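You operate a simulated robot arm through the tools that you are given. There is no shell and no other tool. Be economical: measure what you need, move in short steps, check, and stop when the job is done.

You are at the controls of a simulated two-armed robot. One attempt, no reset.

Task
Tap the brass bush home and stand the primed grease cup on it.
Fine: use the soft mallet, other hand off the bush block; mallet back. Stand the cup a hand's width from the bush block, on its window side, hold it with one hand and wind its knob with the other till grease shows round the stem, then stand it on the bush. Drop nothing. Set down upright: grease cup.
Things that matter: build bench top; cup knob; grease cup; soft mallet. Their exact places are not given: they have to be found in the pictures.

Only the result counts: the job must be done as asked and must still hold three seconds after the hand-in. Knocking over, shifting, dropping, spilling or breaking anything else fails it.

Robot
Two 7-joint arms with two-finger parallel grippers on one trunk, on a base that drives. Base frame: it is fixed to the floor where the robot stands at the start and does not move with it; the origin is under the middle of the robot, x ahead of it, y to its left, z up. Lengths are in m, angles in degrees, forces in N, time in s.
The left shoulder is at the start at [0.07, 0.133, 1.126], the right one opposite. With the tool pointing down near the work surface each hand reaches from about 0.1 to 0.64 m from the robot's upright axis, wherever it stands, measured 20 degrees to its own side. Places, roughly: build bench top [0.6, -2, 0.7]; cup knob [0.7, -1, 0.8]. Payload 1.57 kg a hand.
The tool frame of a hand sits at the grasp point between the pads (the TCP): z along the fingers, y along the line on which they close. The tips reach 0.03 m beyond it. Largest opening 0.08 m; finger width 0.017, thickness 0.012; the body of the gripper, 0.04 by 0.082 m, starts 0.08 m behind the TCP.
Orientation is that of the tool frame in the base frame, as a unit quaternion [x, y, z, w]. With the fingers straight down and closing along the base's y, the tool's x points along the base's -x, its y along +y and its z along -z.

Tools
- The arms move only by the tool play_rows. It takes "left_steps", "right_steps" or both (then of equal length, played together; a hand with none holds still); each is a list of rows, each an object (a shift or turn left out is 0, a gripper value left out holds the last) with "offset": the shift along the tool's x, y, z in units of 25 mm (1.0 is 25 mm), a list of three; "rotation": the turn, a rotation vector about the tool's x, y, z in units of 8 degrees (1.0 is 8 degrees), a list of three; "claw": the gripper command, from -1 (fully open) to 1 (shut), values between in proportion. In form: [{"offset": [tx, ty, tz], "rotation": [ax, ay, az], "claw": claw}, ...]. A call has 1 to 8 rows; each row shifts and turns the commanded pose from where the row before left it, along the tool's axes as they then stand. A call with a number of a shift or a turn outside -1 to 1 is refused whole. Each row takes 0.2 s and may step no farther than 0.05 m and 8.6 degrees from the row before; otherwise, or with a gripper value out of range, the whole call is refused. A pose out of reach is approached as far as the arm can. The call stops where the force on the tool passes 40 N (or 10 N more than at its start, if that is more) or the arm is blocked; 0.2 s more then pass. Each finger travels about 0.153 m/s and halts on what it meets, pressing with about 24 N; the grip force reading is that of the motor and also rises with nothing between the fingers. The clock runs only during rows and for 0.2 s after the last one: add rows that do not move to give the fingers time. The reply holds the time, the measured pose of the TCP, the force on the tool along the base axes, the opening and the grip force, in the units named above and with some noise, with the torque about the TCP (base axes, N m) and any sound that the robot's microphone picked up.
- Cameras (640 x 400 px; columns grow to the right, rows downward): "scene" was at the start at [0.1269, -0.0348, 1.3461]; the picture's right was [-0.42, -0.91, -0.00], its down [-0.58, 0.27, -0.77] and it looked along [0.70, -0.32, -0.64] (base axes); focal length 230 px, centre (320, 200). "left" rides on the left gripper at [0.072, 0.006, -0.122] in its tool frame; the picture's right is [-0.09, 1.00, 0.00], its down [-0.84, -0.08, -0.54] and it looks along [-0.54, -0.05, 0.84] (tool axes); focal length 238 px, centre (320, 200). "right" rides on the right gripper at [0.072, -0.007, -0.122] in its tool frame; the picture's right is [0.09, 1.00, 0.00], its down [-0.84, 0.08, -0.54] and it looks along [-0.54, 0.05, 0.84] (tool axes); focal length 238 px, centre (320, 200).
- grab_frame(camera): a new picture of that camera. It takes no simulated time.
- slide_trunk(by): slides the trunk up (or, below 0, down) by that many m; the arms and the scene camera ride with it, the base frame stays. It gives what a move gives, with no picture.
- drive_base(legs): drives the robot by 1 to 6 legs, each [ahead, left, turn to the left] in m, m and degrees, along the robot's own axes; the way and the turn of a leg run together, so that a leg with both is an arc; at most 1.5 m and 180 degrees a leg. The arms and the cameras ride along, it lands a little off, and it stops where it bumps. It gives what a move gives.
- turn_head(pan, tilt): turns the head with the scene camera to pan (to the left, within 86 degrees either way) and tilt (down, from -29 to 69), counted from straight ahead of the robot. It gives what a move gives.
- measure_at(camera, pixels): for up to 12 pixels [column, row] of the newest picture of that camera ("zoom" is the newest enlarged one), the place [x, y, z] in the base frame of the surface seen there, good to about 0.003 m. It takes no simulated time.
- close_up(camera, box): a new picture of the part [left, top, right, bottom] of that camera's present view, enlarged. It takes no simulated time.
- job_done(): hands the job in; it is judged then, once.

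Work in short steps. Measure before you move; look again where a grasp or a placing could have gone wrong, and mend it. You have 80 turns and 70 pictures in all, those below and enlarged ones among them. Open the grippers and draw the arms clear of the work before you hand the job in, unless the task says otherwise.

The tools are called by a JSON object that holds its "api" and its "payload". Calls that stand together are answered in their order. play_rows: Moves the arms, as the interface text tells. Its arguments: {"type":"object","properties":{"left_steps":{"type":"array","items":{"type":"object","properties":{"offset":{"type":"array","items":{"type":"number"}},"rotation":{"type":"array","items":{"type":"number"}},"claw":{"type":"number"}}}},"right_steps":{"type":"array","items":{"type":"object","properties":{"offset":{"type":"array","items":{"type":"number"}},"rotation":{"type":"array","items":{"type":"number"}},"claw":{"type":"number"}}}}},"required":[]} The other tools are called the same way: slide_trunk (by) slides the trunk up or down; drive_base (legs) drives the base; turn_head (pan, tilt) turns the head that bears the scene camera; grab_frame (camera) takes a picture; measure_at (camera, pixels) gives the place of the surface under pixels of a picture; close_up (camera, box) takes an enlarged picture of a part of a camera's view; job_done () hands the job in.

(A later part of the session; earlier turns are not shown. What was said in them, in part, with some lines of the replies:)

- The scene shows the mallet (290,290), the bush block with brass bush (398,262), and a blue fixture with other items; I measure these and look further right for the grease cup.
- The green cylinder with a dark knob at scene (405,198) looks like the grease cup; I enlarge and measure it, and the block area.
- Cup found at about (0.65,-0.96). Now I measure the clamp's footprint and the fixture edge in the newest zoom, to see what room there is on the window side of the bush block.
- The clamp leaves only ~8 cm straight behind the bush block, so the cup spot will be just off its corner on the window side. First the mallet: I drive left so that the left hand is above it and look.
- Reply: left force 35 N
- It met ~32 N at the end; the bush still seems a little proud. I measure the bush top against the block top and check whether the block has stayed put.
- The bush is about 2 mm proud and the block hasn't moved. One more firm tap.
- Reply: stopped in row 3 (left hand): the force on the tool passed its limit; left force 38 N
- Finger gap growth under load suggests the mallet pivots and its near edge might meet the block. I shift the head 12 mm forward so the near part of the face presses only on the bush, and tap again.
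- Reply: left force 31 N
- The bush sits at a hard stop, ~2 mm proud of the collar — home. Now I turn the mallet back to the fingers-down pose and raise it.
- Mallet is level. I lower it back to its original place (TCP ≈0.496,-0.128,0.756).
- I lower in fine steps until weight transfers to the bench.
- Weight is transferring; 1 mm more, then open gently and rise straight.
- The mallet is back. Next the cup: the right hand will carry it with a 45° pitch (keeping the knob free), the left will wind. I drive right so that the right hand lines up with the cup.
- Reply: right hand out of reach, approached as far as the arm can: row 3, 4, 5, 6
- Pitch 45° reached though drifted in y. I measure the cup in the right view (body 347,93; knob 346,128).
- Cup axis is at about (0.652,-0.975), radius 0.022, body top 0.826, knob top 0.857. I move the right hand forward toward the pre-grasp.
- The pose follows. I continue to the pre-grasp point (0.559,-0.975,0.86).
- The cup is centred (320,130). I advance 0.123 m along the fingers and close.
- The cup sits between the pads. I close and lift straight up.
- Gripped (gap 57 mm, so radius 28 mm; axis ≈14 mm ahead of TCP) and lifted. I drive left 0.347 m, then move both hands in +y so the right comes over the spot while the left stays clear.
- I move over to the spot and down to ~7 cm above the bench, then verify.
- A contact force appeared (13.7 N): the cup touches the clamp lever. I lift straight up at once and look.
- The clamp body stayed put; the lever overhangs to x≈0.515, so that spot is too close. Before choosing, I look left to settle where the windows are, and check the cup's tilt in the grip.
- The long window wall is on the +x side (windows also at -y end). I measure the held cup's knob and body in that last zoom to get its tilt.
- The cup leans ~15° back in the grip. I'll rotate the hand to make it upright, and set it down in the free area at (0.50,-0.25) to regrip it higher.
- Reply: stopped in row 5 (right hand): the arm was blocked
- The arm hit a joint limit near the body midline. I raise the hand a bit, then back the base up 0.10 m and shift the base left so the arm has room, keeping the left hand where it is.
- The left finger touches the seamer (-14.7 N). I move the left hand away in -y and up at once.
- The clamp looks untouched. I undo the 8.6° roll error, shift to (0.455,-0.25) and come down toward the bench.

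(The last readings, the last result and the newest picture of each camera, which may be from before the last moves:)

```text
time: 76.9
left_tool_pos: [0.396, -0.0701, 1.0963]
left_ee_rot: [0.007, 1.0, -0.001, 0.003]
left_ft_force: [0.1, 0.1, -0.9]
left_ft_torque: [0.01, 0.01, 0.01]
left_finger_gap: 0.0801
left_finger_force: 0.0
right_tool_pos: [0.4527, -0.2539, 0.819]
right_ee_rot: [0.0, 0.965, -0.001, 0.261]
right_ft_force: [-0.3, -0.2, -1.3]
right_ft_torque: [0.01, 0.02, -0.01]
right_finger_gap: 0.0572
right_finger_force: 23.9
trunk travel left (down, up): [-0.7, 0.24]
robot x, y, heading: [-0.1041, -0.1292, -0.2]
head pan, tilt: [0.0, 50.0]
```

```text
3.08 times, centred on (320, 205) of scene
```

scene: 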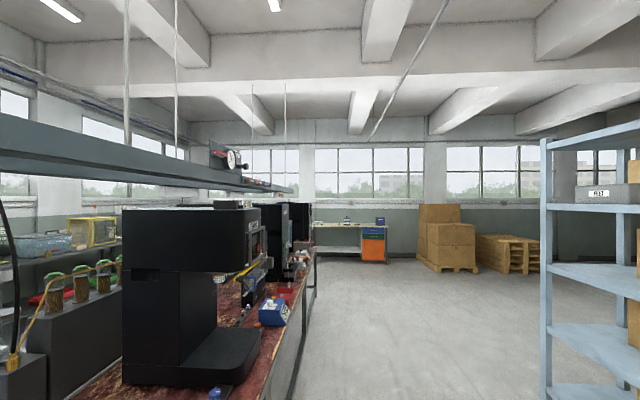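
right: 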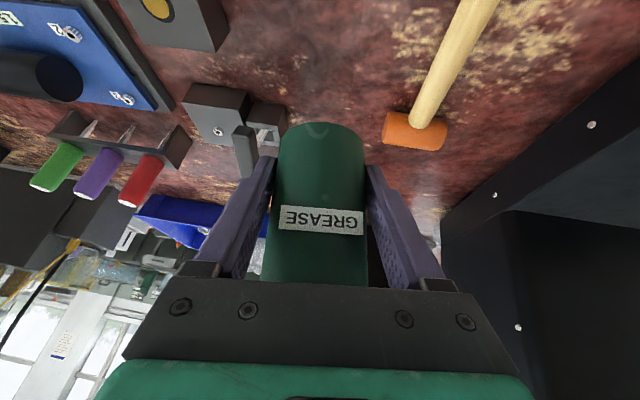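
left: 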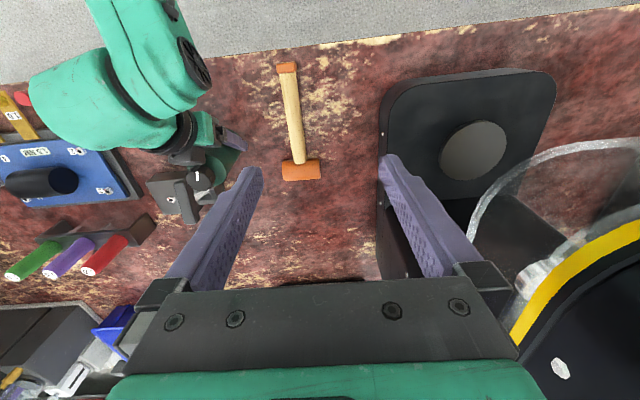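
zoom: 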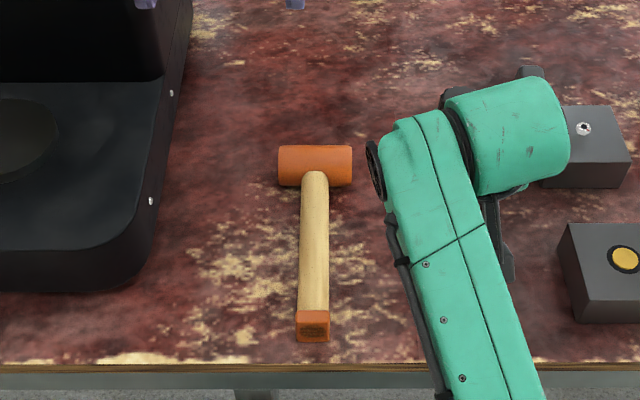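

I measure the knob and body in the left view to verify uprightness and height.

{"api": "close_up", "payload": {"camera": "left", "box": [150, 110, 270, 220]}}

{"api": "measure_at", "payload": {"camera": "left", "pixels": [[197, 174], [197, 184], [190, 180], [204, 180], [215, 160], [225, 165], [220, 180], [215, 188], [232, 155]]}}

```text
3.64 times, centred on (210, 165) of left
```

zoom: 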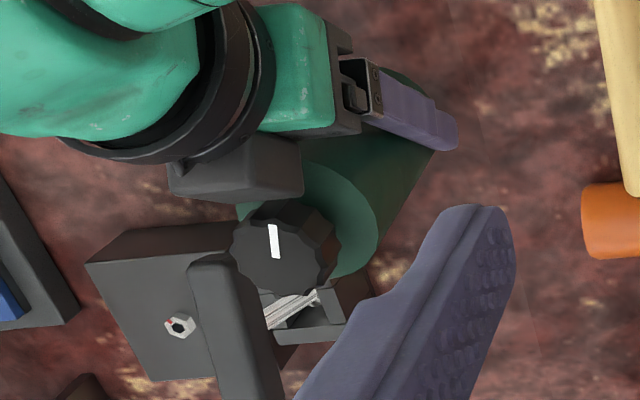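

```text
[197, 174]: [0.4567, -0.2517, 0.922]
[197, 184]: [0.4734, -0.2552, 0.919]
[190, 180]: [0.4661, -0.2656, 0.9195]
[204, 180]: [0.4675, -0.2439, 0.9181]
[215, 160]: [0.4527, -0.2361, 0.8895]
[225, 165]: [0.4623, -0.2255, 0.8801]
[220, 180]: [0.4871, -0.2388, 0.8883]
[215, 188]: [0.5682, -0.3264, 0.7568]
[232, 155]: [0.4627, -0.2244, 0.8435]
```

The cup is upright, bottom ≈0.782. I lower 0.063 m until it touches.

{"api": "play_rows", "payload": {"right_steps": [{"offset": [0.5, 0, 0.866]}, {"offset": [0.5, 0, 0.866]}, {"offset": [0.2, 0, 0.35]}, {"offset": [0.06, 0, 0.1]}, {}]}}

```text
time: 78.1
left_tool_pos: [0.3962, -0.0713, 1.0976]
left_ee_rot: [0.007, 1.0, -0.001, 0.002]
left_ft_force: [0.2, 1.0, -0.2]
left_ft_torque: [0.01, -0.01, 0.01]
left_finger_gap: 0.0799
left_finger_force: 0.1
right_tool_pos: [0.4547, -0.2535, 0.7566]
right_ee_rot: [-0.001, 0.965, -0.001, 0.263]
right_ft_force: [1.6, -1.1, 2.3]
right_ft_torque: [-0.02, -0.19, 0.0]
right_finger_gap: 0.057
right_finger_force: 24.7
trunk travel left (down, up): [-0.7, 0.24]
robot x, y, heading: [-0.1017, -0.1326, 0.3]
head pan, tilt: [0.0, 50.0]
```

Contact made. I release, then swing the open hand to a 60° pitch around the cup and raise to z≈0.80 for a better grip.

{"api": "play_rows", "payload": {"right_steps": [{"offset": [0.02, 0, 0.035]}, {"claw": 0}, {"claw": -0.6}, {"claw": -1}, {"rotation": [0, -0.94, 0]}, {"rotation": [0, -0.94, 0]}, {"rotation": [0, -0.94, 0]}, {"rotation": [0, -0.93, 0]}]}}

{"api": "play_rows", "payload": {"right_steps": [{"offset": [-0.8, 0, -0.36]}, {"offset": [-0.77, 0, -0.36]}, {}]}}

{"api": "grab_frame", "payload": {"camera": "right"}}

{"api": "close_up", "payload": {"camera": "left", "box": [110, 80, 290, 230]}}

{"api": "measure_at", "payload": {"camera": "zoom", "pixels": [[320, 200], [330, 200], [320, 215], [300, 200], [350, 180], [370, 220], [340, 240]]}}

```text
time: 79.9
left_tool_pos: [0.3966, -0.0708, 1.0964]
left_ee_rot: [0.008, 1.0, -0.002, 0.002]
left_ft_force: [0.0, 0.7, -0.2]
left_ft_torque: [0.0, -0.01, 0.01]
left_finger_gap: 0.0801
left_finger_force: 0.0
right_tool_pos: [0.4544, -0.2542, 0.7556]
right_ee_rot: [-0.003, 0.864, 0.001, 0.503]
right_ft_force: [-0.3, 0.5, -0.4]
right_ft_torque: [0.0, 0.02, 0.0]
right_finger_gap: 0.08
right_finger_force: 0.1
trunk travel left (down, up): [-0.7, 0.24]
robot x, y, heading: [-0.102, -0.1293, -0.1]
head pan, tilt: [0.0, 50.0]
```

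```text
time: 80.7
left_tool_pos: [0.397, -0.0719, 1.0965]
left_ee_rot: [0.007, 1.0, -0.001, 0.003]
left_ft_force: [-0.2, -0.2, -0.2]
left_ft_torque: [-0.03, 0.02, -0.01]
left_finger_gap: 0.0801
left_finger_force: 0.0
right_tool_pos: [0.457, -0.2526, 0.7993]
right_ee_rot: [-0.001, 0.864, 0.0, 0.503]
right_ft_force: [0.2, 0.3, -0.6]
right_ft_torque: [0.0, 0.03, 0.0]
right_finger_gap: 0.0801
right_finger_force: 0.1
trunk travel left (down, up): [-0.7, 0.24]
robot x, y, heading: [-0.0992, -0.1278, -0.4]
head pan, tilt: [0.0, 50.0]
```

```text
14 pictures are left
```

right: 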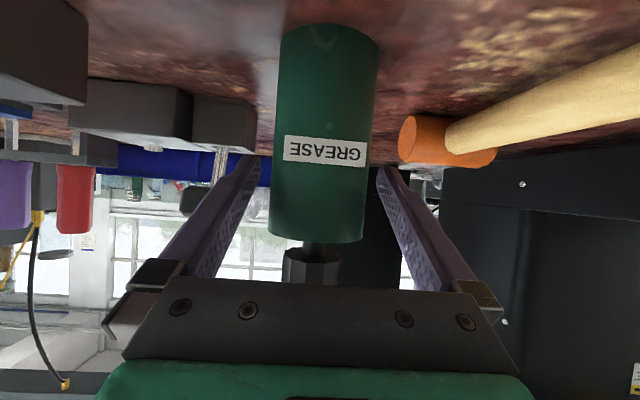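

```text
2.67 times, centred on (200, 155) of left
```

zoom: 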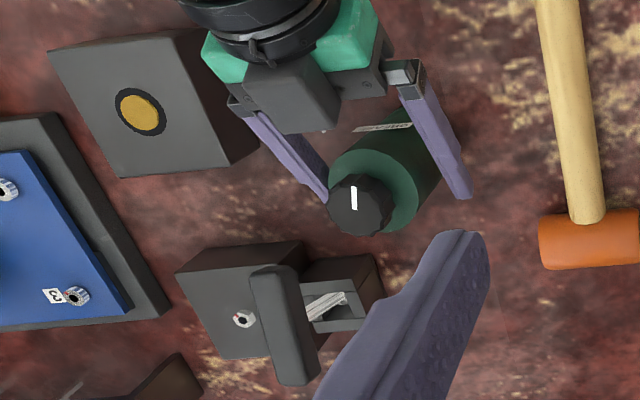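

```text
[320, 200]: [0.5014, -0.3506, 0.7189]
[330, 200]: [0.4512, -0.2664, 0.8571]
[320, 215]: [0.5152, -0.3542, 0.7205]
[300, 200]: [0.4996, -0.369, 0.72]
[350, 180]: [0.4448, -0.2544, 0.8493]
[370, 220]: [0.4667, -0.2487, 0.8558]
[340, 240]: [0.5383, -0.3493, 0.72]
```

The cup stands upright on its own. I measure its axis precisely from the right camera and the knob top.

{"api": "measure_at", "payload": {"camera": "right", "pixels": [[325, 100], [325, 80], [325, 120], [320, 200], [284, 100], [370, 100], [310, 265]]}}

{"api": "measure_at", "payload": {"camera": "zoom", "pixels": [[360, 205], [345, 205], [375, 200], [360, 190], [358, 222], [395, 215], [270, 275], [300, 375], [262, 275], [365, 290]]}}

```text
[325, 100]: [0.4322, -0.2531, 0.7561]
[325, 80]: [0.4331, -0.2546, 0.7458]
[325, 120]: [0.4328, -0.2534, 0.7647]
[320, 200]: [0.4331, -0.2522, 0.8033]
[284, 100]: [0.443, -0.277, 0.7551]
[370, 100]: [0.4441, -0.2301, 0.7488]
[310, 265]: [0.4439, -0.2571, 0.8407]
```

```text
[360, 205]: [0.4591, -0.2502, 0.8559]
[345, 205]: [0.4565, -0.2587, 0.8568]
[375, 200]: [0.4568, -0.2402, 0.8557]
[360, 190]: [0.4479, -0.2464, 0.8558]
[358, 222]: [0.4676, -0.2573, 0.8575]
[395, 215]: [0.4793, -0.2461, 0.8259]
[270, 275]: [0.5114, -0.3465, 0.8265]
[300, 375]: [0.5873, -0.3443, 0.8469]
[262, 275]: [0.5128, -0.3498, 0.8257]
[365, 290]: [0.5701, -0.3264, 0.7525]
```

Axis is (0.460,-0.2525), only 3 mm ahead of the TCP. I grip, lift 20 mm, then drive forward 0.088 m to bring it toward the spot.

{"api": "play_rows", "payload": {"left_steps": [{"offset": [0, -0.5, 0]}, {"offset": [0, -0.5, 0]}, {"offset": [0, -0.5, 0]}, {}, {}], "right_steps": [{"claw": 1}, {"claw": 1}, {"claw": 1}, {"offset": [-0.35, 0, -0.2]}, {"offset": [-0.35, 0, -0.2]}]}}

{"api": "drive_base", "payload": {"legs": [[0.088, 0, 0]]}}

```text
time: 81.9
left_tool_pos: [0.3962, -0.1087, 1.096]
left_ee_rot: [0.007, 1.0, -0.001, 0.002]
left_ft_force: [1.1, -0.1, 1.3]
left_ft_torque: [0.02, 0.0, -0.04]
left_finger_gap: 0.08
left_finger_force: 0.1
right_tool_pos: [0.4572, -0.2532, 0.8183]
right_ee_rot: [-0.002, 0.864, 0.0, 0.503]
right_ft_force: [0.9, -0.3, -1.5]
right_ft_torque: [0.02, -0.01, -0.01]
right_finger_gap: 0.0572
right_finger_force: 23.7
trunk travel left (down, up): [-0.7, 0.24]
robot x, y, heading: [-0.1002, -0.1325, -0.1]
head pan, tilt: [0.0, 50.0]
```

```text
time: 83.0
left_tool_pos: [0.4824, -0.1108, 1.0981]
left_ee_rot: [0.007, 1.0, 0.0, 0.004]
left_ft_force: [0.3, 0.2, -0.2]
left_ft_torque: [0.02, 0.02, 0.01]
left_finger_gap: 0.08
left_finger_force: 0.1
right_tool_pos: [0.5455, -0.2547, 0.8213]
right_ee_rot: [-0.001, 0.863, 0.0, 0.505]
right_ft_force: [0.9, 0.9, -1.1]
right_ft_torque: [0.01, 0.01, 0.0]
right_finger_gap: 0.0573
right_finger_force: 23.7
trunk travel left (down, up): [-0.7, 0.24]
robot x, y, heading: [-0.0081, -0.1364, -0.3]
head pan, tilt: [0.0, 50.0]
```

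I slide to y≈-0.287 and lower onto the bench.

{"api": "play_rows", "payload": {"right_steps": [{"offset": [0, -0.66, 0]}, {"offset": [0, -0.66, 0]}, {"offset": [0.3, 0, 0.18]}, {"offset": [0.28, 0, 0.16]}, {"offset": [0.1, 0, 0.06]}, {"offset": [0.04, 0, 0.02]}, {}]}}

{"api": "grab_frame", "payload": {"camera": "left"}}

{"api": "measure_at", "payload": {"camera": "left", "pixels": [[200, 185], [210, 185], [190, 180]]}}

```text
time: 84.6
left_tool_pos: [0.482, -0.1102, 1.0979]
left_ee_rot: [0.007, 1.0, -0.002, 0.005]
left_ft_force: [0.1, -0.1, 1.0]
left_ft_torque: [0.0, -0.01, 0.01]
left_finger_gap: 0.0799
left_finger_force: 0.2
right_tool_pos: [0.5453, -0.2869, 0.8001]
right_ee_rot: [-0.002, 0.863, 0.001, 0.505]
right_ft_force: [-0.7, -0.2, -0.6]
right_ft_torque: [-0.02, 0.05, 0.0]
right_finger_gap: 0.0573
right_finger_force: 24.4
trunk travel left (down, up): [-0.7, 0.24]
robot x, y, heading: [-0.0148, -0.1315, -0.3]
head pan, tilt: [0.0, 50.0]
```

```text
12 pictures are left
```

left: 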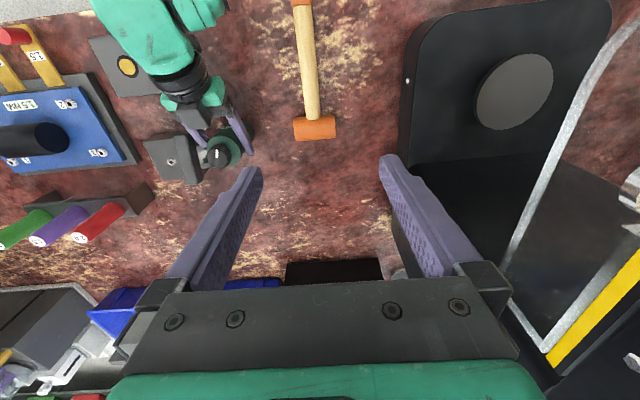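

```text
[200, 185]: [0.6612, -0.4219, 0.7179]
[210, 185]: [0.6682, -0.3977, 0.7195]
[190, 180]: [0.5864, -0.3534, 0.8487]
```

The cup rests at the spot; I press 1.5 mm to seat it, and bring the left hand above the knob at about (0.547,-0.286).

{"api": "play_rows", "payload": {"left_steps": [{"offset": [-0.325, -0.88, 0.65]}, {"offset": [-0.325, -0.88, 0.65]}, {"offset": [-0.325, -0.88, 0.65]}, {"offset": [-0.325, -0.88, 0.65]}, {"offset": [-0.325, -0.88, 0.65]}, {"offset": [-0.325, -0.88, 0.65]}, {"offset": [-0.325, -0.88, 0.65]}, {"offset": [-0.325, -0.88, 0.65]}], "right_steps": [{"offset": [0.05, 0, 0.03]}, {}, {}, {}, {}, {}, {}, {}]}}

{"api": "play_rows", "payload": {"left_steps": [{"rotation": [0, 0, -1]}, {"rotation": [0, 0, -1]}, {"rotation": [0, 0, -1]}, {"rotation": [0, 0, -1]}, {"rotation": [0, 0, -1]}, {"rotation": [0, 0, -1]}, {"rotation": [0, 0, -1]}, {"rotation": [0, 0, -1]}]}}

{"api": "grab_frame", "payload": {"camera": "left"}}

```text
time: 86.4
left_tool_pos: [0.5194, -0.2143, 1.0222]
left_ee_rot: [0.007, 1.0, -0.002, 0.004]
left_ft_force: [-0.2, 0.6, 1.1]
left_ft_torque: [0.01, -0.03, 0.01]
left_finger_gap: 0.0799
left_finger_force: 0.1
left hand out of reach, approached as far as the arm can: row 5, 6, 7, 8
right_tool_pos: [0.5471, -0.2862, 0.7983]
right_ee_rot: [-0.002, 0.864, 0.0, 0.504]
right_ft_force: [0.5, -2.2, 14.0]
right_ft_torque: [0.04, -0.13, -0.03]
right_finger_gap: 0.0572
right_finger_force: 24.0
trunk travel left (down, up): [-0.7, 0.24]
robot x, y, heading: [-0.0113, -0.1324, -0.3]
head pan, tilt: [0.0, 50.0]
```

```text
time: 88.2
left_tool_pos: [0.5201, -0.2128, 1.0233]
left_ee_rot: [-0.525, 0.851, -0.003, 0.003]
left_ft_force: [0.5, -0.5, 0.5]
left_ft_torque: [0.02, 0.01, -0.01]
left_finger_gap: 0.0799
left_finger_force: 0.0
right_tool_pos: [0.5452, -0.2871, 0.7984]
right_ee_rot: [-0.002, 0.864, 0.001, 0.504]
right_ft_force: [0.0, -3.3, 14.2]
right_ft_torque: [0.0, -0.03, -0.02]
right_finger_gap: 0.0575
right_finger_force: 24.1
trunk travel left (down, up): [-0.7, 0.24]
robot x, y, heading: [-0.0131, -0.1307, -0.4]
head pan, tilt: [0.0, 50.0]
```

```text
11 pictures are left
```

left: 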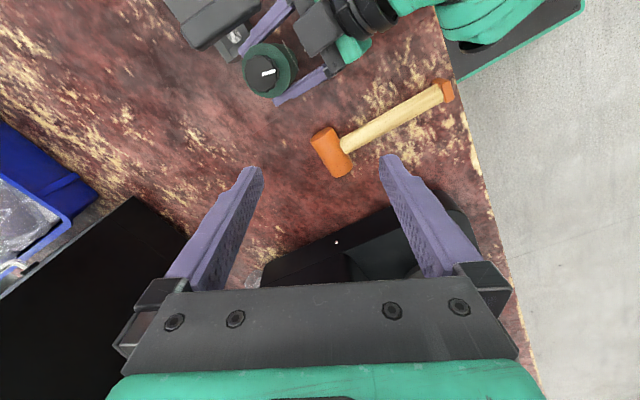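

The left hand can't reach that far across. I release the cup (partial opening because of the lever), retreat the right hand, and shift the base so both hands can reach.

{"api": "play_rows", "payload": {"right_steps": [{"offset": [-0.05, 0, -0.03], "claw": 0.3}, {"claw": -0.65}, {"claw": -0.65}, {"offset": [0, 0, -1]}, {"offset": [0, 0, -1]}, {"offset": [0, 0, -1]}, {"offset": [0, 0, -1]}, {"offset": [0, 0, -1]}]}}

{"api": "drive_base", "payload": {"legs": [[0.037, -0.088, 0]]}}

{"api": "close_up", "payload": {"camera": "left", "box": [180, 0, 500, 200]}}

```text
time: 90.0
left_tool_pos: [0.521, -0.2129, 1.0219]
left_ee_rot: [-0.524, 0.852, -0.003, 0.001]
left_ft_force: [0.0, -0.7, 0.5]
left_ft_torque: [-0.05, -0.01, -0.01]
left_finger_gap: 0.0803
left_finger_force: 0.0
right_tool_pos: [0.4383, -0.2872, 0.859]
right_ee_rot: [-0.001, 0.864, -0.001, 0.503]
right_ft_force: [-0.6, -0.1, -0.7]
right_ft_torque: [0.0, 0.0, 0.0]
right_finger_gap: 0.066
right_finger_force: 0.0
trunk travel left (down, up): [-0.7, 0.24]
robot x, y, heading: [-0.0088, -0.1276, -0.6]
head pan, tilt: [0.0, 50.0]
```

```text
time: 91.1
left_tool_pos: [0.557, -0.301, 1.0222]
left_ee_rot: [-0.524, 0.852, -0.004, 0.002]
left_ft_force: [0.2, 0.6, -0.3]
left_ft_torque: [0.0, -0.01, 0.04]
left_finger_gap: 0.0801
left_finger_force: 0.0
right_tool_pos: [0.4765, -0.3746, 0.8582]
right_ee_rot: [-0.001, 0.865, 0.0, 0.502]
right_ft_force: [-0.9, 0.2, -0.1]
right_ft_torque: [0.02, -0.01, 0.03]
right_finger_gap: 0.066
right_finger_force: 0.0
trunk travel left (down, up): [-0.7, 0.24]
robot x, y, heading: [0.023, -0.2208, -0.4]
head pan, tilt: [0.0, 50.0]
```

```text
2.00 times, centred on (340, 100) of left
```

zoom: 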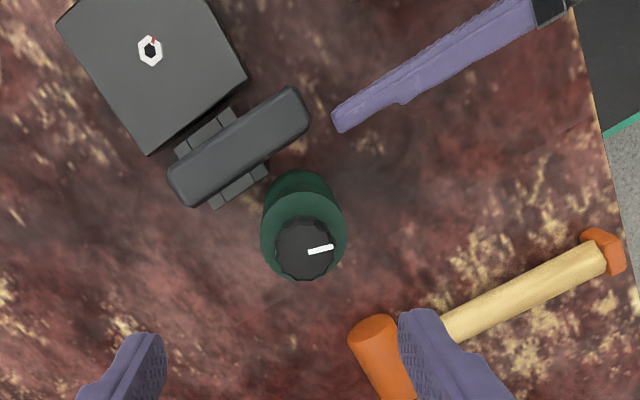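

The cup stands upright. I measure the knob centre (zoom 305,248) and bring the right hand back in line with the cup.

{"api": "measure_at", "payload": {"camera": "zoom", "pixels": [[305, 255], [290, 245], [320, 240], [305, 235], [305, 268], [335, 225], [270, 230], [290, 205]]}}

{"api": "play_rows", "payload": {"right_steps": [{"offset": [0.19, 0.88, -0.33]}, {"offset": [0.19, 0.88, -0.33]}, {"offset": [0.19, 0.87, -0.33]}, {"offset": [0.19, 0.87, -0.33]}, {}]}}

```text
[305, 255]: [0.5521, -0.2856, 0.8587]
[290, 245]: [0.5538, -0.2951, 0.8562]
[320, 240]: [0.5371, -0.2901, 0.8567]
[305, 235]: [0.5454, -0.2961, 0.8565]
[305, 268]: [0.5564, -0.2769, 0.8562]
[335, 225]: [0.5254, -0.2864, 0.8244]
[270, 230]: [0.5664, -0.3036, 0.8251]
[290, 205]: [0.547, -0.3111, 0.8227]
```

```text
time: 92.0
left_tool_pos: [0.5556, -0.3006, 1.0234]
left_ee_rot: [-0.524, 0.852, -0.003, 0.002]
left_ft_force: [-0.3, 0.0, 0.2]
left_ft_torque: [0.0, 0.01, -0.02]
left_finger_gap: 0.0797
left_finger_force: 0.1
right_tool_pos: [0.4352, -0.3052, 0.849]
right_ee_rot: [-0.075, 0.856, -0.039, 0.509]
right_ft_force: [-0.1, -0.3, 0.2]
right_ft_torque: [0.01, -0.01, 0.02]
right_finger_gap: 0.0659
right_finger_force: 0.1
trunk travel left (down, up): [-0.7, 0.24]
robot x, y, heading: [0.0228, -0.2159, -0.5]
head pan, tilt: [0.0, 50.0]
stopped in row 4 (right hand): the arm was blocked; the commanded pose is now the measured one
```

The right wrist is at a joint limit there. I'll raise it, shift the base left/forward and turn it 15° right, which lets both hands face the cup more naturally.

{"api": "play_rows", "payload": {"right_steps": [{"offset": [-0.8, -0.4, -0.5]}, {"offset": [-0.8, -0.4, -0.5]}, {"offset": [-0.4, 0, -0.2]}]}}

{"api": "drive_base", "payload": {"legs": [[0.031, 0.129, 0], [0, 0, -15]]}}

```text
time: 92.8
left_tool_pos: [0.5583, -0.3023, 1.0226]
left_ee_rot: [-0.523, 0.852, -0.003, 0.002]
left_ft_force: [-0.5, 0.1, 0.2]
left_ft_torque: [0.03, 0.03, 0.02]
left_finger_gap: 0.0801
left_finger_force: 0.1
right_tool_pos: [0.434, -0.3175, 0.9023]
right_ee_rot: [-0.079, 0.86, -0.044, 0.503]
right_ft_force: [-1.2, 0.5, 0.2]
right_ft_torque: [0.0, -0.02, 0.03]
right_finger_gap: 0.066
right_finger_force: 0.0
trunk travel left (down, up): [-0.7, 0.24]
robot x, y, heading: [0.0221, -0.2197, -0.3]
head pan, tilt: [0.0, 50.0]
```

```text
time: 95.0
left_tool_pos: [0.5488, -0.3071, 1.0218]
left_ee_rot: [-0.408, 0.913, -0.003, 0.001]
left_ft_force: [-0.1, -0.2, -0.6]
left_ft_torque: [0.0, 0.0, -0.02]
left_finger_gap: 0.0801
left_finger_force: 0.1
right_tool_pos: [0.4276, -0.2903, 0.9042]
right_ee_rot: [0.034, 0.862, -0.109, 0.495]
right_ft_force: [0.8, 0.7, -0.3]
right_ft_torque: [0.03, 0.03, 0.02]
right_finger_gap: 0.0661
right_finger_force: 0.3
trunk travel left (down, up): [-0.7, 0.24]
robot x, y, heading: [0.0588, -0.0863, -15.3]
head pan, tilt: [0.0, 50.0]
```

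Both arms rode along fine. I correct the right hand's orientation (−12.8° about tool x, +2.9° about z) and go to the pre-grasp.

{"api": "play_rows", "payload": {"right_steps": [{"rotation": [-0.8, 0, 0.18]}, {"rotation": [-0.8, 0, 0.18]}, {"offset": [0.63, 0.1, 0.6]}, {"offset": [0.63, 0, 0.6]}, {}]}}

```text
time: 96.2
left_tool_pos: [0.5494, -0.3068, 1.0223]
left_ee_rot: [-0.409, 0.913, -0.003, 0.002]
left_ft_force: [-0.1, -0.4, -0.3]
left_ft_torque: [0.03, -0.02, 0.07]
left_finger_gap: 0.0801
left_finger_force: 0.0
right_tool_pos: [0.437, -0.2882, 0.8613]
right_ee_rot: [0.0, 0.867, 0.001, 0.498]
right_ft_force: [-0.4, -0.6, -0.5]
right_ft_torque: [0.02, 0.02, 0.04]
right_finger_gap: 0.0661
right_finger_force: 0.1
trunk travel left (down, up): [-0.7, 0.24]
robot x, y, heading: [0.0574, -0.0931, -15.0]
head pan, tilt: [0.0, 50.0]
```

Right hand is aligned. One look before advancing, to confirm the cup is centred between its fingers.

{"api": "grab_frame", "payload": {"camera": "right"}}

{"api": "measure_at", "payload": {"camera": "right", "pixels": [[320, 120], [320, 140], [325, 190], [320, 200]]}}

```text
9 pictures are left
```

right: 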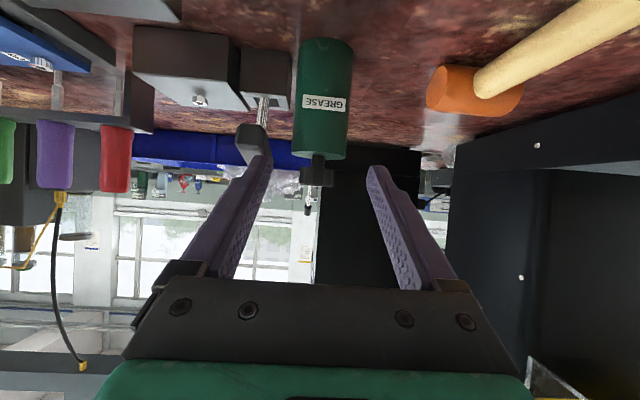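

```text
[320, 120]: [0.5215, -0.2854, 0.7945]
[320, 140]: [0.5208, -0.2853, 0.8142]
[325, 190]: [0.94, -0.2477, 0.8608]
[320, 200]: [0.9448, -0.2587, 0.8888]
```

Cup is ~3 mm to +y of the hand line. I shift 3 mm, narrow slightly to clear the lever, and advance 0.125 m, then close.

{"api": "play_rows", "payload": {"right_steps": [{"offset": [0, 0.12, 0], "claw": -0.55}, {"offset": [0, 0, 1]}, {"offset": [0, 0, 1]}, {"offset": [0, 0, 1]}, {"offset": [0, 0, 1]}, {"offset": [0, 0, 1]}, {}]}}

{"api": "play_rows", "payload": {"right_steps": [{"claw": 1}, {"claw": 1}, {}]}}

```text
time: 97.8
left_tool_pos: [0.5486, -0.3082, 1.0224]
left_ee_rot: [-0.408, 0.913, -0.003, 0.001]
left_ft_force: [-0.6, -0.4, 0.7]
left_ft_torque: [-0.01, -0.02, -0.03]
left_finger_gap: 0.08
left_finger_force: 0.0
right_tool_pos: [0.5457, -0.2845, 0.7978]
right_ee_rot: [0.0, 0.867, 0.0, 0.498]
right_ft_force: [-0.3, -0.4, -0.1]
right_ft_torque: [0.03, -0.02, 0.01]
right_finger_gap: 0.0623
right_finger_force: 0.0
trunk travel left (down, up): [-0.7, 0.24]
robot x, y, heading: [0.0535, -0.0831, -15.3]
head pan, tilt: [0.0, 50.0]
```

```text
time: 98.6
left_tool_pos: [0.5496, -0.3077, 1.0219]
left_ee_rot: [-0.408, 0.913, -0.003, 0.001]
left_ft_force: [-0.1, 0.0, -0.1]
left_ft_torque: [0.0, 0.02, -0.01]
left_finger_gap: 0.0799
left_finger_force: 0.0
right_tool_pos: [0.5449, -0.2837, 0.799]
right_ee_rot: [0.0, 0.867, 0.0, 0.499]
right_ft_force: [-0.2, 0.0, 0.6]
right_ft_torque: [0.04, -0.08, -0.04]
right_finger_gap: 0.0571
right_finger_force: 23.4
trunk travel left (down, up): [-0.7, 0.24]
robot x, y, heading: [0.055, -0.0907, -15.0]
head pan, tilt: [0.0, 50.0]
```

Cup held. I set the left opening to ~46 mm, centre over the knob (0.549,-0.285), and descend to z≈0.862.

{"api": "play_rows", "payload": {"left_steps": [{"offset": [-0.64, 0.63, 0.5], "claw": -0.15}, {"offset": [0, 0, 1]}, {"offset": [0, 0, 1]}, {"offset": [0, 0, 1]}, {"offset": [0, 0, 1]}, {}]}}

{"api": "grab_frame", "payload": {"camera": "left"}}

{"api": "measure_at", "payload": {"camera": "left", "pixels": [[320, 165], [310, 165], [330, 165], [320, 150], [320, 180], [320, 130]]}}

```text
time: 100.0
left_tool_pos: [0.548, -0.2862, 0.9088]
left_ee_rot: [-0.408, 0.913, -0.003, 0.001]
left_ft_force: [0.2, 0.3, 0.5]
left_ft_torque: [0.02, 0.02, 0.03]
left_finger_gap: 0.046
left_finger_force: 0.1
right_tool_pos: [0.546, -0.2845, 0.7984]
right_ee_rot: [0.001, 0.867, -0.001, 0.499]
right_ft_force: [-0.6, -0.5, 1.4]
right_ft_torque: [0.06, 0.0, -0.01]
right_finger_gap: 0.0573
right_finger_force: 24.8
trunk travel left (down, up): [-0.7, 0.24]
robot x, y, heading: [0.0561, -0.0931, -15.2]
head pan, tilt: [0.0, 50.0]
```

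```text
8 pictures are left
```

left: 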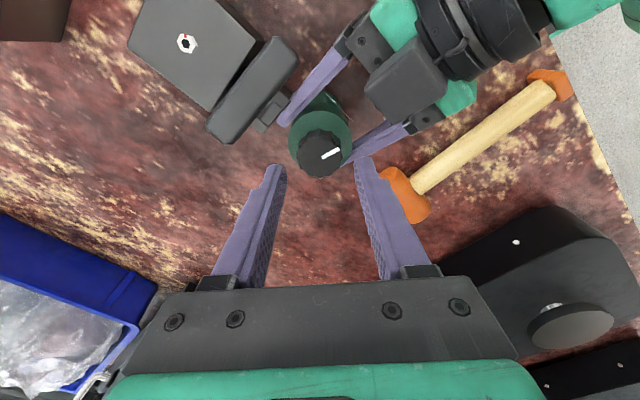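

```text
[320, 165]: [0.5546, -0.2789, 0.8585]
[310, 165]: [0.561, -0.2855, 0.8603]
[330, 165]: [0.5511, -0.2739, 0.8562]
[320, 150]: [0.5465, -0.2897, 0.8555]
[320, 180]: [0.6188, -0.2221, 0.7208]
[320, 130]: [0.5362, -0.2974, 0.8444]
```

Knob centre ≈(0.548,-0.287), right under the hand. I descend to z≈0.861, close on the knob, and begin winding clockwise.

{"api": "play_rows", "payload": {"left_steps": [{"offset": [0, 0, 1]}, {"offset": [0, 0, 0.9]}, {"claw": 1}, {"claw": 1}, {}]}}

{"api": "play_rows", "payload": {"left_steps": [{"rotation": [0, 0, 1]}, {"rotation": [0, 0, 1]}, {"rotation": [0, 0, 1]}, {"rotation": [0, 0, 1]}, {"rotation": [0, 0, 1]}, {"rotation": [0, 0, 1]}, {"rotation": [0, 0, 1]}, {"rotation": [0, 0, 1]}]}}

```text
time: 101.2
left_tool_pos: [0.5495, -0.2853, 0.8613]
left_ee_rot: [-0.408, 0.913, -0.004, 0.001]
left_ft_force: [-7.7, 1.6, 12.8]
left_ft_torque: [0.2, 0.15, -0.02]
left_finger_gap: 0.0348
left_finger_force: 23.5
right_tool_pos: [0.5453, -0.2851, 0.7984]
right_ee_rot: [0.0, 0.868, 0.0, 0.497]
right_ft_force: [11.3, -2.3, -3.0]
right_ft_torque: [0.13, 0.04, -0.1]
right_finger_gap: 0.0573
right_finger_force: 23.6
trunk travel left (down, up): [-0.7, 0.24]
robot x, y, heading: [0.0571, -0.0884, -15.0]
head pan, tilt: [0.0, 50.0]
```

```text
time: 103.0
left_tool_pos: [0.5493, -0.2847, 0.8615]
left_ee_rot: [0.138, 0.99, 0.0, 0.003]
left_ft_force: [-8.2, 13.1, 7.7]
left_ft_torque: [0.41, 0.37, 0.03]
left_finger_gap: 0.0348
left_finger_force: 24.2
right_tool_pos: [0.5458, -0.2855, 0.7994]
right_ee_rot: [0.001, 0.867, -0.001, 0.499]
right_ft_force: [4.9, -12.1, -2.5]
right_ft_torque: [0.41, 0.15, -0.1]
right_finger_gap: 0.0571
right_finger_force: 24.2
trunk travel left (down, up): [-0.7, 0.24]
robot x, y, heading: [0.0568, -0.0882, -15.4]
head pan, tilt: [0.0, 50.0]
```

The knob turns with the hand (side load ~13 N). I continue clockwise and then look for grease.

{"api": "play_rows", "payload": {"left_steps": [{"rotation": [0, 0, 1]}, {"rotation": [0, 0, 1]}, {"rotation": [0, 0, 1]}, {"rotation": [0, 0, 1]}, {"rotation": [0, 0, 1]}, {"rotation": [0, 0, 1]}, {"rotation": [0, 0, 1]}, {"rotation": [0, 0, 1]}]}}

{"api": "close_up", "payload": {"camera": "left", "box": [250, 110, 400, 220]}}

```text
time: 104.8
left_tool_pos: [0.5491, -0.2862, 0.8627]
left_ee_rot: [0.643, 0.766, 0.0, 0.003]
left_ft_force: [11.5, 16.1, 0.8]
left_ft_torque: [0.58, -0.19, 0.05]
left_finger_gap: 0.0349
left_finger_force: 23.6
right_tool_pos: [0.5452, -0.2846, 0.7988]
right_ee_rot: [0.0, 0.867, 0.0, 0.499]
right_ft_force: [-12.0, -18.9, 3.5]
right_ft_torque: [0.24, -0.4, -0.16]
right_finger_gap: 0.0577
right_finger_force: 24.1
trunk travel left (down, up): [-0.7, 0.24]
robot x, y, heading: [0.0611, -0.0905, -15.3]
head pan, tilt: [0.0, 50.0]
```

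```text
3.64 times, centred on (325, 165) of left
```

zoom: 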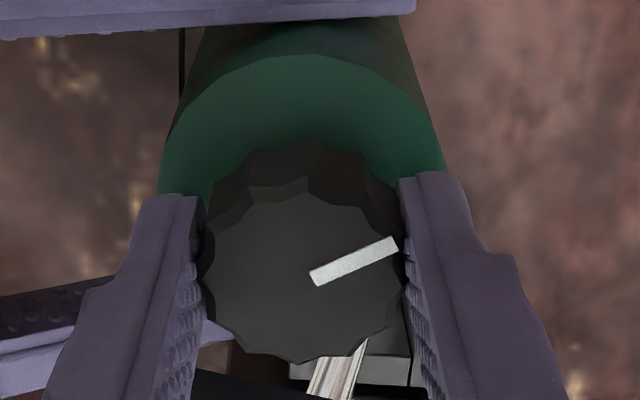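

The pointer turned with the hand, no grease yet. I continue winding, easing the side load by 1 mm.

{"api": "play_rows", "payload": {"left_steps": [{"offset": [0.04, 0.04, 0], "rotation": [0, 0, 1]}, {"rotation": [0, 0, 1]}, {"rotation": [0, 0, 1]}, {"rotation": [0, 0, 1]}, {"rotation": [0, 0, 1]}, {"rotation": [0, 0, 1]}, {"rotation": [0, 0, 1]}, {"rotation": [0, 0, 1]}]}}

```text
time: 106.6
left_tool_pos: [0.5491, -0.2849, 0.8621]
left_ee_rot: [0.951, 0.308, 0.002, 0.003]
left_ft_force: [2.7, 5.9, 3.8]
left_ft_torque: [0.0, 0.31, 0.02]
left_finger_gap: 0.0348
left_finger_force: 24.0
right_tool_pos: [0.545, -0.2832, 0.7987]
right_ee_rot: [0.0, 0.867, 0.0, 0.498]
right_ft_force: [-3.8, -5.9, 0.3]
right_ft_torque: [0.12, -0.31, -0.04]
right_finger_gap: 0.057
right_finger_force: 23.6
trunk travel left (down, up): [-0.7, 0.24]
robot x, y, heading: [0.0583, -0.089, -15.4]
head pan, tilt: [0.0, 50.0]
```

192° done and the wrist still has travel; I keep winding.

{"api": "play_rows", "payload": {"left_steps": [{"rotation": [0, 0, 1]}, {"rotation": [0, 0, 1]}, {"rotation": [0, 0, 1]}, {"rotation": [0, 0, 1]}, {"rotation": [0, 0, 1]}, {"rotation": [0, 0, 1]}, {"rotation": [0, 0, 1]}, {"rotation": [0, 0, 1]}]}}

{"api": "close_up", "payload": {"camera": "left", "box": [250, 110, 400, 220]}}

```text
time: 108.4
left_tool_pos: [0.5498, -0.2846, 0.8622]
left_ee_rot: [0.97, -0.242, 0.002, 0.002]
left_ft_force: [-5.5, 2.4, 1.7]
left_ft_torque: [0.37, 0.27, 0.05]
left_finger_gap: 0.035
left_finger_force: 24.1
right_tool_pos: [0.5446, -0.2847, 0.7988]
right_ee_rot: [0.0, 0.867, 0.0, 0.499]
right_ft_force: [4.4, -0.9, 0.6]
right_ft_torque: [-0.2, 0.16, -0.03]
right_finger_gap: 0.0571
right_finger_force: 24.1
trunk travel left (down, up): [-0.7, 0.24]
robot x, y, heading: [0.058, -0.0898, -15.1]
head pan, tilt: [0.0, 50.0]
```

```text
3.64 times, centred on (325, 165) of left
```

zoom: 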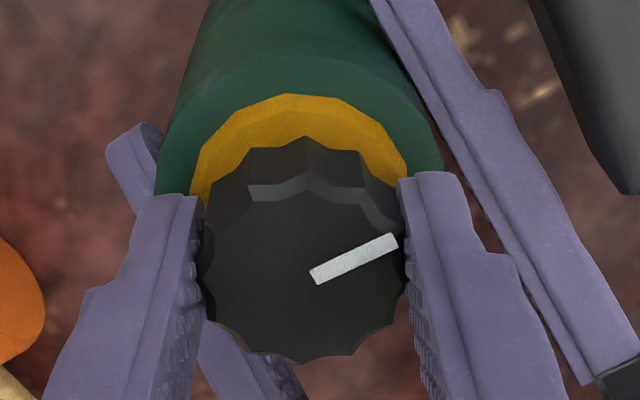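

Grease now shows as an amber ring round the stem. I stop winding, open the left hand and lift it clear up and aside.

{"api": "play_rows", "payload": {"left_steps": [{"claw": -0.15}, {"claw": -0.15}, {"offset": [0, 0, -1]}, {"offset": [0, 0, -1]}, {"offset": [0, 0, -1]}, {"offset": [-0.3, -0.55, -0.8]}, {"offset": [-0.3, -0.55, -0.8]}, {"offset": [-0.3, -0.55, -0.8]}]}}

{"api": "play_rows", "payload": {"left_steps": [{"offset": [-0.2, -0.4, -0.9]}, {"offset": [-0.2, -0.4, -0.9]}, {}, {}, {}, {}, {}], "right_steps": [{"offset": [-0.3, 0, -0.17]}, {"offset": [-0.866, 0, -0.5]}, {"offset": [-0.866, 0, -0.5]}, {"offset": [-0.866, 0, -0.5]}, {"offset": [-0.866, 0, -0.5]}, {"offset": [-0.866, 0, -0.5]}, {"offset": [-0.866, 0, -0.5]}]}}

```text
time: 110.2
left_tool_pos: [0.5448, -0.2586, 0.9934]
left_ee_rot: [0.97, -0.244, 0.001, -0.007]
left_ft_force: [0.1, 0.1, 0.3]
left_ft_torque: [0.0, 0.0, -0.03]
left_finger_gap: 0.0461
left_finger_force: 0.0
right_tool_pos: [0.5433, -0.2973, 0.7985]
right_ee_rot: [0.005, 0.865, 0.009, 0.502]
right_ft_force: [2.5, 12.0, 14.9]
right_ft_torque: [0.17, -0.1, 0.03]
right_finger_gap: 0.0573
right_finger_force: 24.0
trunk travel left (down, up): [-0.7, 0.24]
robot x, y, heading: [0.0565, -0.0915, -15.4]
head pan, tilt: [0.0, 50.0]
```

```text
time: 110.7
left_tool_pos: [0.5396, -0.2616, 1.0112]
left_ee_rot: [0.967, -0.254, -0.004, -0.01]
left_ft_force: [1.1, 0.2, -0.2]
left_ft_torque: [-0.01, 0.02, -0.01]
left_finger_gap: 0.0459
left_finger_force: 0.0
right_tool_pos: [0.5418, -0.2977, 0.8007]
right_ee_rot: [0.008, 0.867, 0.019, 0.498]
right_ft_force: [-2.6, 7.6, 0.4]
right_ft_torque: [0.22, 0.06, 0.05]
right_finger_gap: 0.0573
right_finger_force: 24.1
trunk travel left (down, up): [-0.7, 0.24]
robot x, y, heading: [0.0538, -0.0949, -15.9]
head pan, tilt: [0.0, 50.0]
stopped in row 2 (right hand): the force on the tool passed its limit (the readings are from after the stop); the commanded pose is now the measured one
```

The right arm got displaced 13 mm toward -y, probably arm-to-arm contact. I look at the scene before doing anything else.

{"api": "grab_frame", "payload": {"camera": "scene"}}

```text
5 pictures are left
```

scene: 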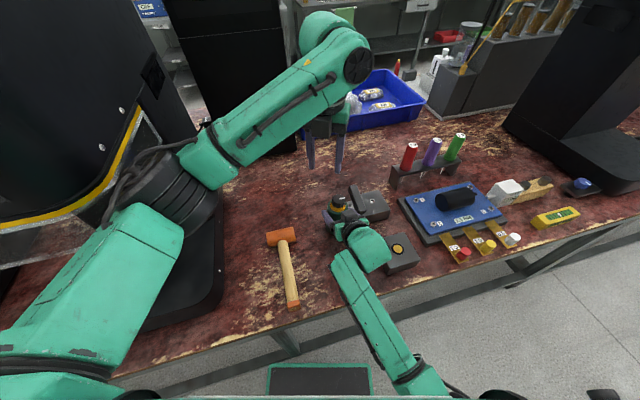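

The arms look apart, but the left elbow seems pressed to the seamer, pushing the base. I ease the left hand back toward -y and see whether the right side load drops.

{"api": "play_rows", "payload": {"left_steps": [{"offset": [0.3, 0.55, 0.3]}, {"offset": [0.3, 0.55, 0]}, {"offset": [0.3, 0.55, 0]}, {}]}}

```text
time: 111.7
left_tool_pos: [0.5443, -0.2793, 1.0069]
left_ee_rot: [0.969, -0.248, -0.001, 0.001]
left_ft_force: [0.5, -0.1, 0.8]
left_ft_torque: [0.02, 0.0, 0.0]
left_finger_gap: 0.046
left_finger_force: 0.0
right_tool_pos: [0.5464, -0.2794, 0.8058]
right_ee_rot: [-0.001, 0.868, 0.009, 0.496]
right_ft_force: [-0.7, -0.5, -1.0]
right_ft_torque: [-0.05, 0.01, -0.02]
right_finger_gap: 0.0572
right_finger_force: 24.2
trunk travel left (down, up): [-0.7, 0.24]
robot x, y, heading: [0.0533, -0.093, -15.5]
head pan, tilt: [0.0, 50.0]
```

Load is gone: the cup is held free 7 mm up. I lift 25 mm more and drive the base straight back (-x), clear of lever and seamer.

{"api": "play_rows", "payload": {"right_steps": [{"offset": [-0.45, 0, -0.25]}, {"offset": [-0.45, 0, -0.25]}, {}]}}

{"api": "drive_base", "payload": {"legs": [[-0.133, -0.0367, 0]]}}

```text
time: 112.5
left_tool_pos: [0.5446, -0.2811, 1.0071]
left_ee_rot: [0.969, -0.248, 0.0, 0.001]
left_ft_force: [0.1, -0.4, 0.8]
left_ft_torque: [-0.01, 0.01, -0.02]
left_finger_gap: 0.0454
left_finger_force: 0.0
right_tool_pos: [0.5454, -0.2808, 0.8316]
right_ee_rot: [0.0, 0.868, 0.009, 0.497]
right_ft_force: [0.1, -1.3, -2.1]
right_ft_torque: [-0.01, 0.05, 0.02]
right_finger_gap: 0.0575
right_finger_force: 23.3
trunk travel left (down, up): [-0.7, 0.24]
robot x, y, heading: [0.0596, -0.0889, -15.3]
head pan, tilt: [0.0, 50.0]
```

```text
time: 113.8
left_tool_pos: [0.4087, -0.279, 1.0071]
left_ee_rot: [0.969, -0.248, -0.002, 0.002]
left_ft_force: [-0.7, 0.6, 0.4]
left_ft_torque: [0.04, -0.03, 0.0]
left_finger_gap: 0.0463
left_finger_force: 0.1
right_tool_pos: [0.4096, -0.2791, 0.8313]
right_ee_rot: [-0.002, 0.867, 0.01, 0.498]
right_ft_force: [-1.5, 0.4, -1.6]
right_ft_torque: [-0.01, 0.02, 0.01]
right_finger_gap: 0.057
right_finger_force: 24.1
trunk travel left (down, up): [-0.7, 0.24]
robot x, y, heading: [-0.0819, -0.0901, -15.3]
head pan, tilt: [0.0, 50.0]
```

Now I raise both hands a little and drive so the cup comes over the bush (0.408,-0.4245).

{"api": "play_rows", "payload": {"left_steps": [{"offset": [0, 0, -1]}, {"offset": [0, 0, -1]}, {"offset": [0, 0, -1]}], "right_steps": [{"offset": [-0.6, 0, -0.35]}, {"offset": [-0.6, 0, -0.35]}, {}]}}

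{"api": "drive_base", "payload": {"legs": [[0.0355, -0.1407, 0]]}}

{"api": "grab_frame", "payload": {"camera": "left"}}

```text
time: 114.6
left_tool_pos: [0.4058, -0.2793, 1.0831]
left_ee_rot: [0.969, -0.248, 0.001, 0.001]
left_ft_force: [0.1, 0.2, 0.5]
left_ft_torque: [-0.02, 0.0, 0.02]
left_finger_gap: 0.0458
left_finger_force: 0.0
right_tool_pos: [0.4061, -0.2801, 0.8661]
right_ee_rot: [-0.002, 0.868, 0.01, 0.497]
right_ft_force: [-0.4, 0.2, -1.5]
right_ft_torque: [-0.01, 0.01, 0.02]
right_finger_gap: 0.0575
right_finger_force: 24.0
trunk travel left (down, up): [-0.7, 0.24]
robot x, y, heading: [-0.0785, -0.0901, -15.4]
head pan, tilt: [0.0, 50.0]
```

```text
time: 116.0
left_tool_pos: [0.4047, -0.4208, 1.0828]
left_ee_rot: [0.969, -0.247, 0.001, 0.002]
left_ft_force: [0.3, -1.0, 0.0]
left_ft_torque: [0.01, 0.01, 0.04]
left_finger_gap: 0.0459
left_finger_force: 0.0
right_tool_pos: [0.4055, -0.4225, 0.8659]
right_ee_rot: [-0.001, 0.868, 0.009, 0.497]
right_ft_force: [0.4, 0.3, -1.4]
right_ft_torque: [0.0, 0.0, 0.01]
right_finger_gap: 0.0572
right_finger_force: 24.3
trunk travel left (down, up): [-0.7, 0.24]
robot x, y, heading: [-0.0836, -0.2345, -15.2]
head pan, tilt: [0.0, 50.0]
```

```text
4 pictures are left
```

left: 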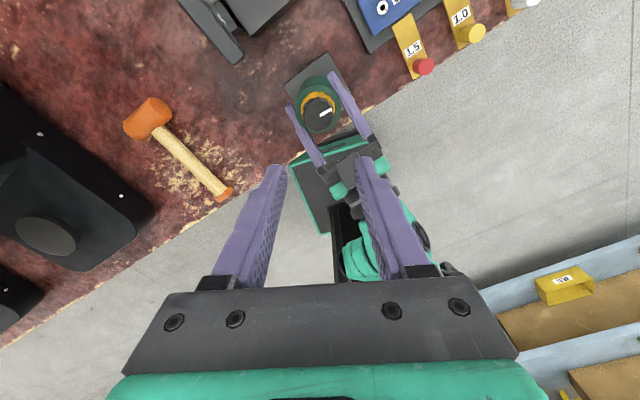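

Grease ring is visible. I measure the knob, cup top rim and the block corners in this view for alignment and tilt.

{"api": "measure_at", "payload": {"camera": "left", "pixels": [[318, 116], [310, 112], [328, 118], [320, 106], [318, 126], [338, 90], [304, 92], [320, 84], [325, 58], [288, 86], [342, 76]]}}

```text
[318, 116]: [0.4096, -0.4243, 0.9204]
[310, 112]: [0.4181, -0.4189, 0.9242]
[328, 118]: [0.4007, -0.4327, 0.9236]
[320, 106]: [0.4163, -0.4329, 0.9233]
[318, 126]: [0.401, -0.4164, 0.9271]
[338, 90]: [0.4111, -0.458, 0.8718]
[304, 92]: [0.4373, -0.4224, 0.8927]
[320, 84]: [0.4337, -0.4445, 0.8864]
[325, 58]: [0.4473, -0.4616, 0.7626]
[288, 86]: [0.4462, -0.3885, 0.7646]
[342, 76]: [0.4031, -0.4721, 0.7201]
```

The knob is at (0.409,-0.4245), right over the bush, upright. I lower gently ~18 mm to contact.

{"api": "play_rows", "payload": {"right_steps": [{"offset": [0.28, 0, 0.16]}, {"offset": [0.2, 0, 0.115]}, {"offset": [0.07, 0, 0.04]}, {}]}}

```text
time: 117.0
left_tool_pos: [0.4046, -0.4232, 1.0825]
left_ee_rot: [0.969, -0.247, 0.0, 0.002]
left_ft_force: [-0.3, -0.2, 0.2]
left_ft_torque: [0.0, -0.04, 0.0]
left_finger_gap: 0.0461
left_finger_force: 0.1
right_tool_pos: [0.4065, -0.423, 0.8488]
right_ee_rot: [-0.001, 0.868, 0.009, 0.497]
right_ft_force: [-0.1, -0.8, -0.5]
right_ft_torque: [0.02, 0.03, -0.01]
right_finger_gap: 0.0573
right_finger_force: 23.2
trunk travel left (down, up): [-0.7, 0.24]
robot x, y, heading: [-0.0825, -0.2329, -15.0]
head pan, tilt: [0.0, 50.0]
```

{"api": "play_rows", "payload": {"right_steps": [{"offset": [0.035, 0, 0.02]}, {"offset": [0.035, 0, 0.02]}, {}]}}

```text
time: 117.8
left_tool_pos: [0.4049, -0.4226, 1.0833]
left_ee_rot: [0.969, -0.247, 0.0, 0.002]
left_ft_force: [-0.5, -0.3, -0.3]
left_ft_torque: [-0.01, 0.0, 0.02]
left_finger_gap: 0.0459
left_finger_force: 0.0
right_tool_pos: [0.4057, -0.4241, 0.8476]
right_ee_rot: [-0.001, 0.868, 0.009, 0.497]
right_ft_force: [0.5, 0.4, -1.4]
right_ft_torque: [0.01, 0.01, -0.01]
right_finger_gap: 0.0572
right_finger_force: 23.7
trunk travel left (down, up): [-0.7, 0.24]
robot x, y, heading: [-0.0848, -0.2348, -15.2]
head pan, tilt: [0.0, 50.0]
```

No contact yet (force still ≈ weight); I lower in further small steps.

{"api": "play_rows", "payload": {"right_steps": [{"offset": [0.035, 0, 0.02]}, {"offset": [0.035, 0, 0.02]}, {}]}}

{"api": "play_rows", "payload": {"right_steps": [{"offset": [0.035, 0, 0.02]}, {}]}}

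```text
time: 118.5
left_tool_pos: [0.4045, -0.4228, 1.0829]
left_ee_rot: [0.969, -0.247, 0.001, 0.002]
left_ft_force: [0.3, 1.2, -0.3]
left_ft_torque: [0.0, -0.03, 0.03]
left_finger_gap: 0.0461
left_finger_force: 0.1
right_tool_pos: [0.4059, -0.422, 0.8455]
right_ee_rot: [-0.001, 0.867, 0.009, 0.498]
right_ft_force: [1.1, -0.7, 0.7]
right_ft_torque: [-0.03, 0.0, 0.0]
right_finger_gap: 0.0572
right_finger_force: 23.7
trunk travel left (down, up): [-0.7, 0.24]
robot x, y, heading: [-0.082, -0.2364, -15.1]
head pan, tilt: [0.0, 50.0]
```

```text
time: 119.2
left_tool_pos: [0.4045, -0.4223, 1.0834]
left_ee_rot: [0.969, -0.246, 0.001, 0.002]
left_ft_force: [-0.1, 0.3, -0.7]
left_ft_torque: [0.01, -0.01, 0.0]
left_finger_gap: 0.0459
left_finger_force: 0.0
right_tool_pos: [0.4047, -0.4236, 0.8451]
right_ee_rot: [-0.002, 0.867, 0.009, 0.498]
right_ft_force: [3.1, 0.2, 5.3]
right_ft_torque: [-0.08, -0.14, 0.02]
right_finger_gap: 0.0573
right_finger_force: 24.3
trunk travel left (down, up): [-0.7, 0.24]
robot x, y, heading: [-0.0798, -0.2348, -15.5]
head pan, tilt: [0.0, 50.0]
```

Firm contact (~7 N). I open the right hand and withdraw by driving the base straight back along -x.

{"api": "play_rows", "payload": {"right_steps": [{"offset": [-0.035, 0, -0.02], "claw": 0.3}, {"claw": -0.3}, {"claw": -1}, {"claw": -1}, {}]}}

{"api": "drive_base", "payload": {"legs": [[-0.193, -0.0525, 0]]}}

{"api": "turn_head", "payload": {"pan": 5, "tilt": 45}}

{"api": "grab_frame", "payload": {"camera": "scene"}}

```text
time: 120.3
left_tool_pos: [0.4053, -0.4233, 1.0836]
left_ee_rot: [0.969, -0.247, 0.001, 0.002]
left_ft_force: [0.0, -1.0, -0.1]
left_ft_torque: [-0.01, -0.01, 0.03]
left_finger_gap: 0.046
left_finger_force: 0.0
right_tool_pos: [0.4051, -0.4226, 0.8453]
right_ee_rot: [-0.001, 0.868, 0.009, 0.497]
right_ft_force: [0.6, 0.8, -0.5]
right_ft_torque: [-0.01, 0.01, -0.02]
right_finger_gap: 0.0802
right_finger_force: 0.1
trunk travel left (down, up): [-0.7, 0.24]
robot x, y, heading: [-0.0857, -0.2341, -15.2]
head pan, tilt: [0.0, 50.0]
```

```text
time: 122.0
left_tool_pos: [0.2052, -0.4224, 1.0825]
left_ee_rot: [0.969, -0.247, -0.001, 0.002]
left_ft_force: [0.1, -0.2, -0.8]
left_ft_torque: [0.02, -0.02, 0.0]
left_finger_gap: 0.0458
left_finger_force: 0.1
right_tool_pos: [0.206, -0.4235, 0.8455]
right_ee_rot: [-0.001, 0.868, 0.009, 0.497]
right_ft_force: [-0.9, 0.1, 0.0]
right_ft_torque: [0.0, -0.01, -0.03]
right_finger_gap: 0.0798
right_finger_force: 0.1
trunk travel left (down, up): [-0.7, 0.24]
robot x, y, heading: [-0.2846, -0.2366, -15.4]
head pan, tilt: [0.0, 50.0]
```

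```text
time: 122.6
left_tool_pos: [0.205, -0.422, 1.0834]
left_ee_rot: [0.969, -0.247, 0.001, 0.002]
left_ft_force: [0.9, -0.3, -0.5]
left_ft_torque: [-0.03, -0.02, -0.02]
left_finger_gap: 0.0459
left_finger_force: 0.1
right_tool_pos: [0.2057, -0.4225, 0.8464]
right_ee_rot: [-0.001, 0.867, 0.01, 0.498]
right_ft_force: [0.5, 0.6, 0.3]
right_ft_torque: [0.04, 0.0, -0.02]
right_finger_gap: 0.0801
right_finger_force: 0.1
trunk travel left (down, up): [-0.7, 0.24]
robot x, y, heading: [-0.2849, -0.2329, -15.2]
head pan, tilt: [5.0, 45.0]
```

```text
3 pictures are left
```

scene: 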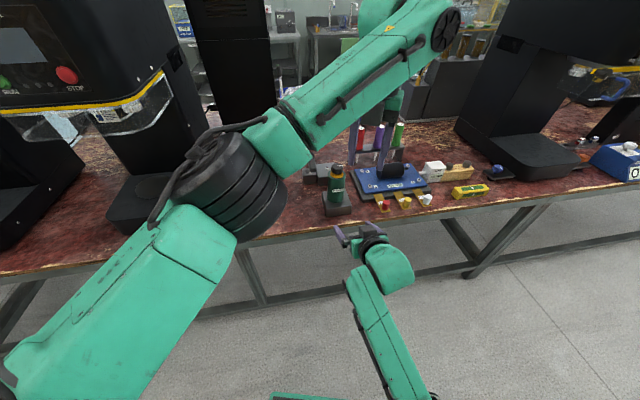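

Hands are clear of the bench and the cup stands on the bush block. I take one close-up and open the left gripper fully.

{"api": "play_rows", "payload": {"left_steps": [{"claw": -1}, {"claw": -1}, {}]}}

{"api": "close_up", "payload": {"camera": "right", "box": [160, 0, 480, 200]}}

{"api": "measure_at", "payload": {"camera": "zoom", "pixels": [[320, 150], [320, 200], [320, 250], [320, 270], [300, 180], [345, 180]]}}

```text
time: 123.4
left_tool_pos: [0.2052, -0.4228, 1.083]
left_ee_rot: [0.969, -0.247, 0.001, 0.002]
left_ft_force: [0.5, 0.5, 0.1]
left_ft_torque: [0.01, 0.01, -0.01]
left_finger_gap: 0.0799
left_finger_force: 0.1
right_tool_pos: [0.2045, -0.4234, 0.846]
right_ee_rot: [-0.001, 0.868, 0.01, 0.497]
right_ft_force: [0.1, 0.3, 0.4]
right_ft_torque: [-0.01, -0.04, 0.01]
right_finger_gap: 0.0798
right_finger_force: 0.0
trunk travel left (down, up): [-0.7, 0.24]
robot x, y, heading: [-0.2811, -0.237, -15.6]
head pan, tilt: [5.0, 45.0]
```

```text
2.00 times, centred on (320, 100) of right
```

zoom: 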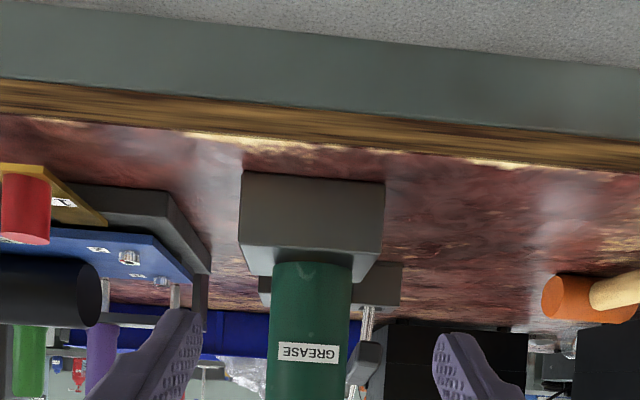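

```text
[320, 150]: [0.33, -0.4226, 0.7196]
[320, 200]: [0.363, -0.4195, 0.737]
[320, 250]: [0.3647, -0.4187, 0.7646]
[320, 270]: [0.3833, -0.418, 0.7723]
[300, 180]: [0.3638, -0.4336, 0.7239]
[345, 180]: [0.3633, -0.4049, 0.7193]
```

The cup stands upright and centred on the bush, the block hasn't moved, the mallet is back and both hands are open and clear. I hand in.

{"api": "job_done", "payload": {}}

```text
The job is handed in.
```

I tapped the brass bush to its stop, put the mallet back, wound the cup until grease showed round the stem, and stood it upright on the bush. I've handed the job in.

Four points could affect the result:

- **Bush depth:** it stops about 2 mm proud of the block. Two more taps of about 30 N didn't move it, so I took that as home.
- **Cup spot for winding:** the toggle clamp leaves only about 8 cm straight behind the bush block. I stood the cup diagonally off the block's window-side corner instead, about 11 cm away. I took the window side to be the long window wall behind the bench, though there are windows on the end walls too.
- **Clamp contact:** while lowering the cup, I touched the clamp's lever with about 14 N. The cup slipped in the grip, so I set it down and regripped it. The right hand may also have touched the lever when it was pushed out of place. I saw no shift in the clamp.
- **Seamer contact:** a left finger pressed the seamer with about 15 N while I was driving the base, and later the left elbow seems to have pushed against it. I saw no sign that it moved, but I didn't measure it.
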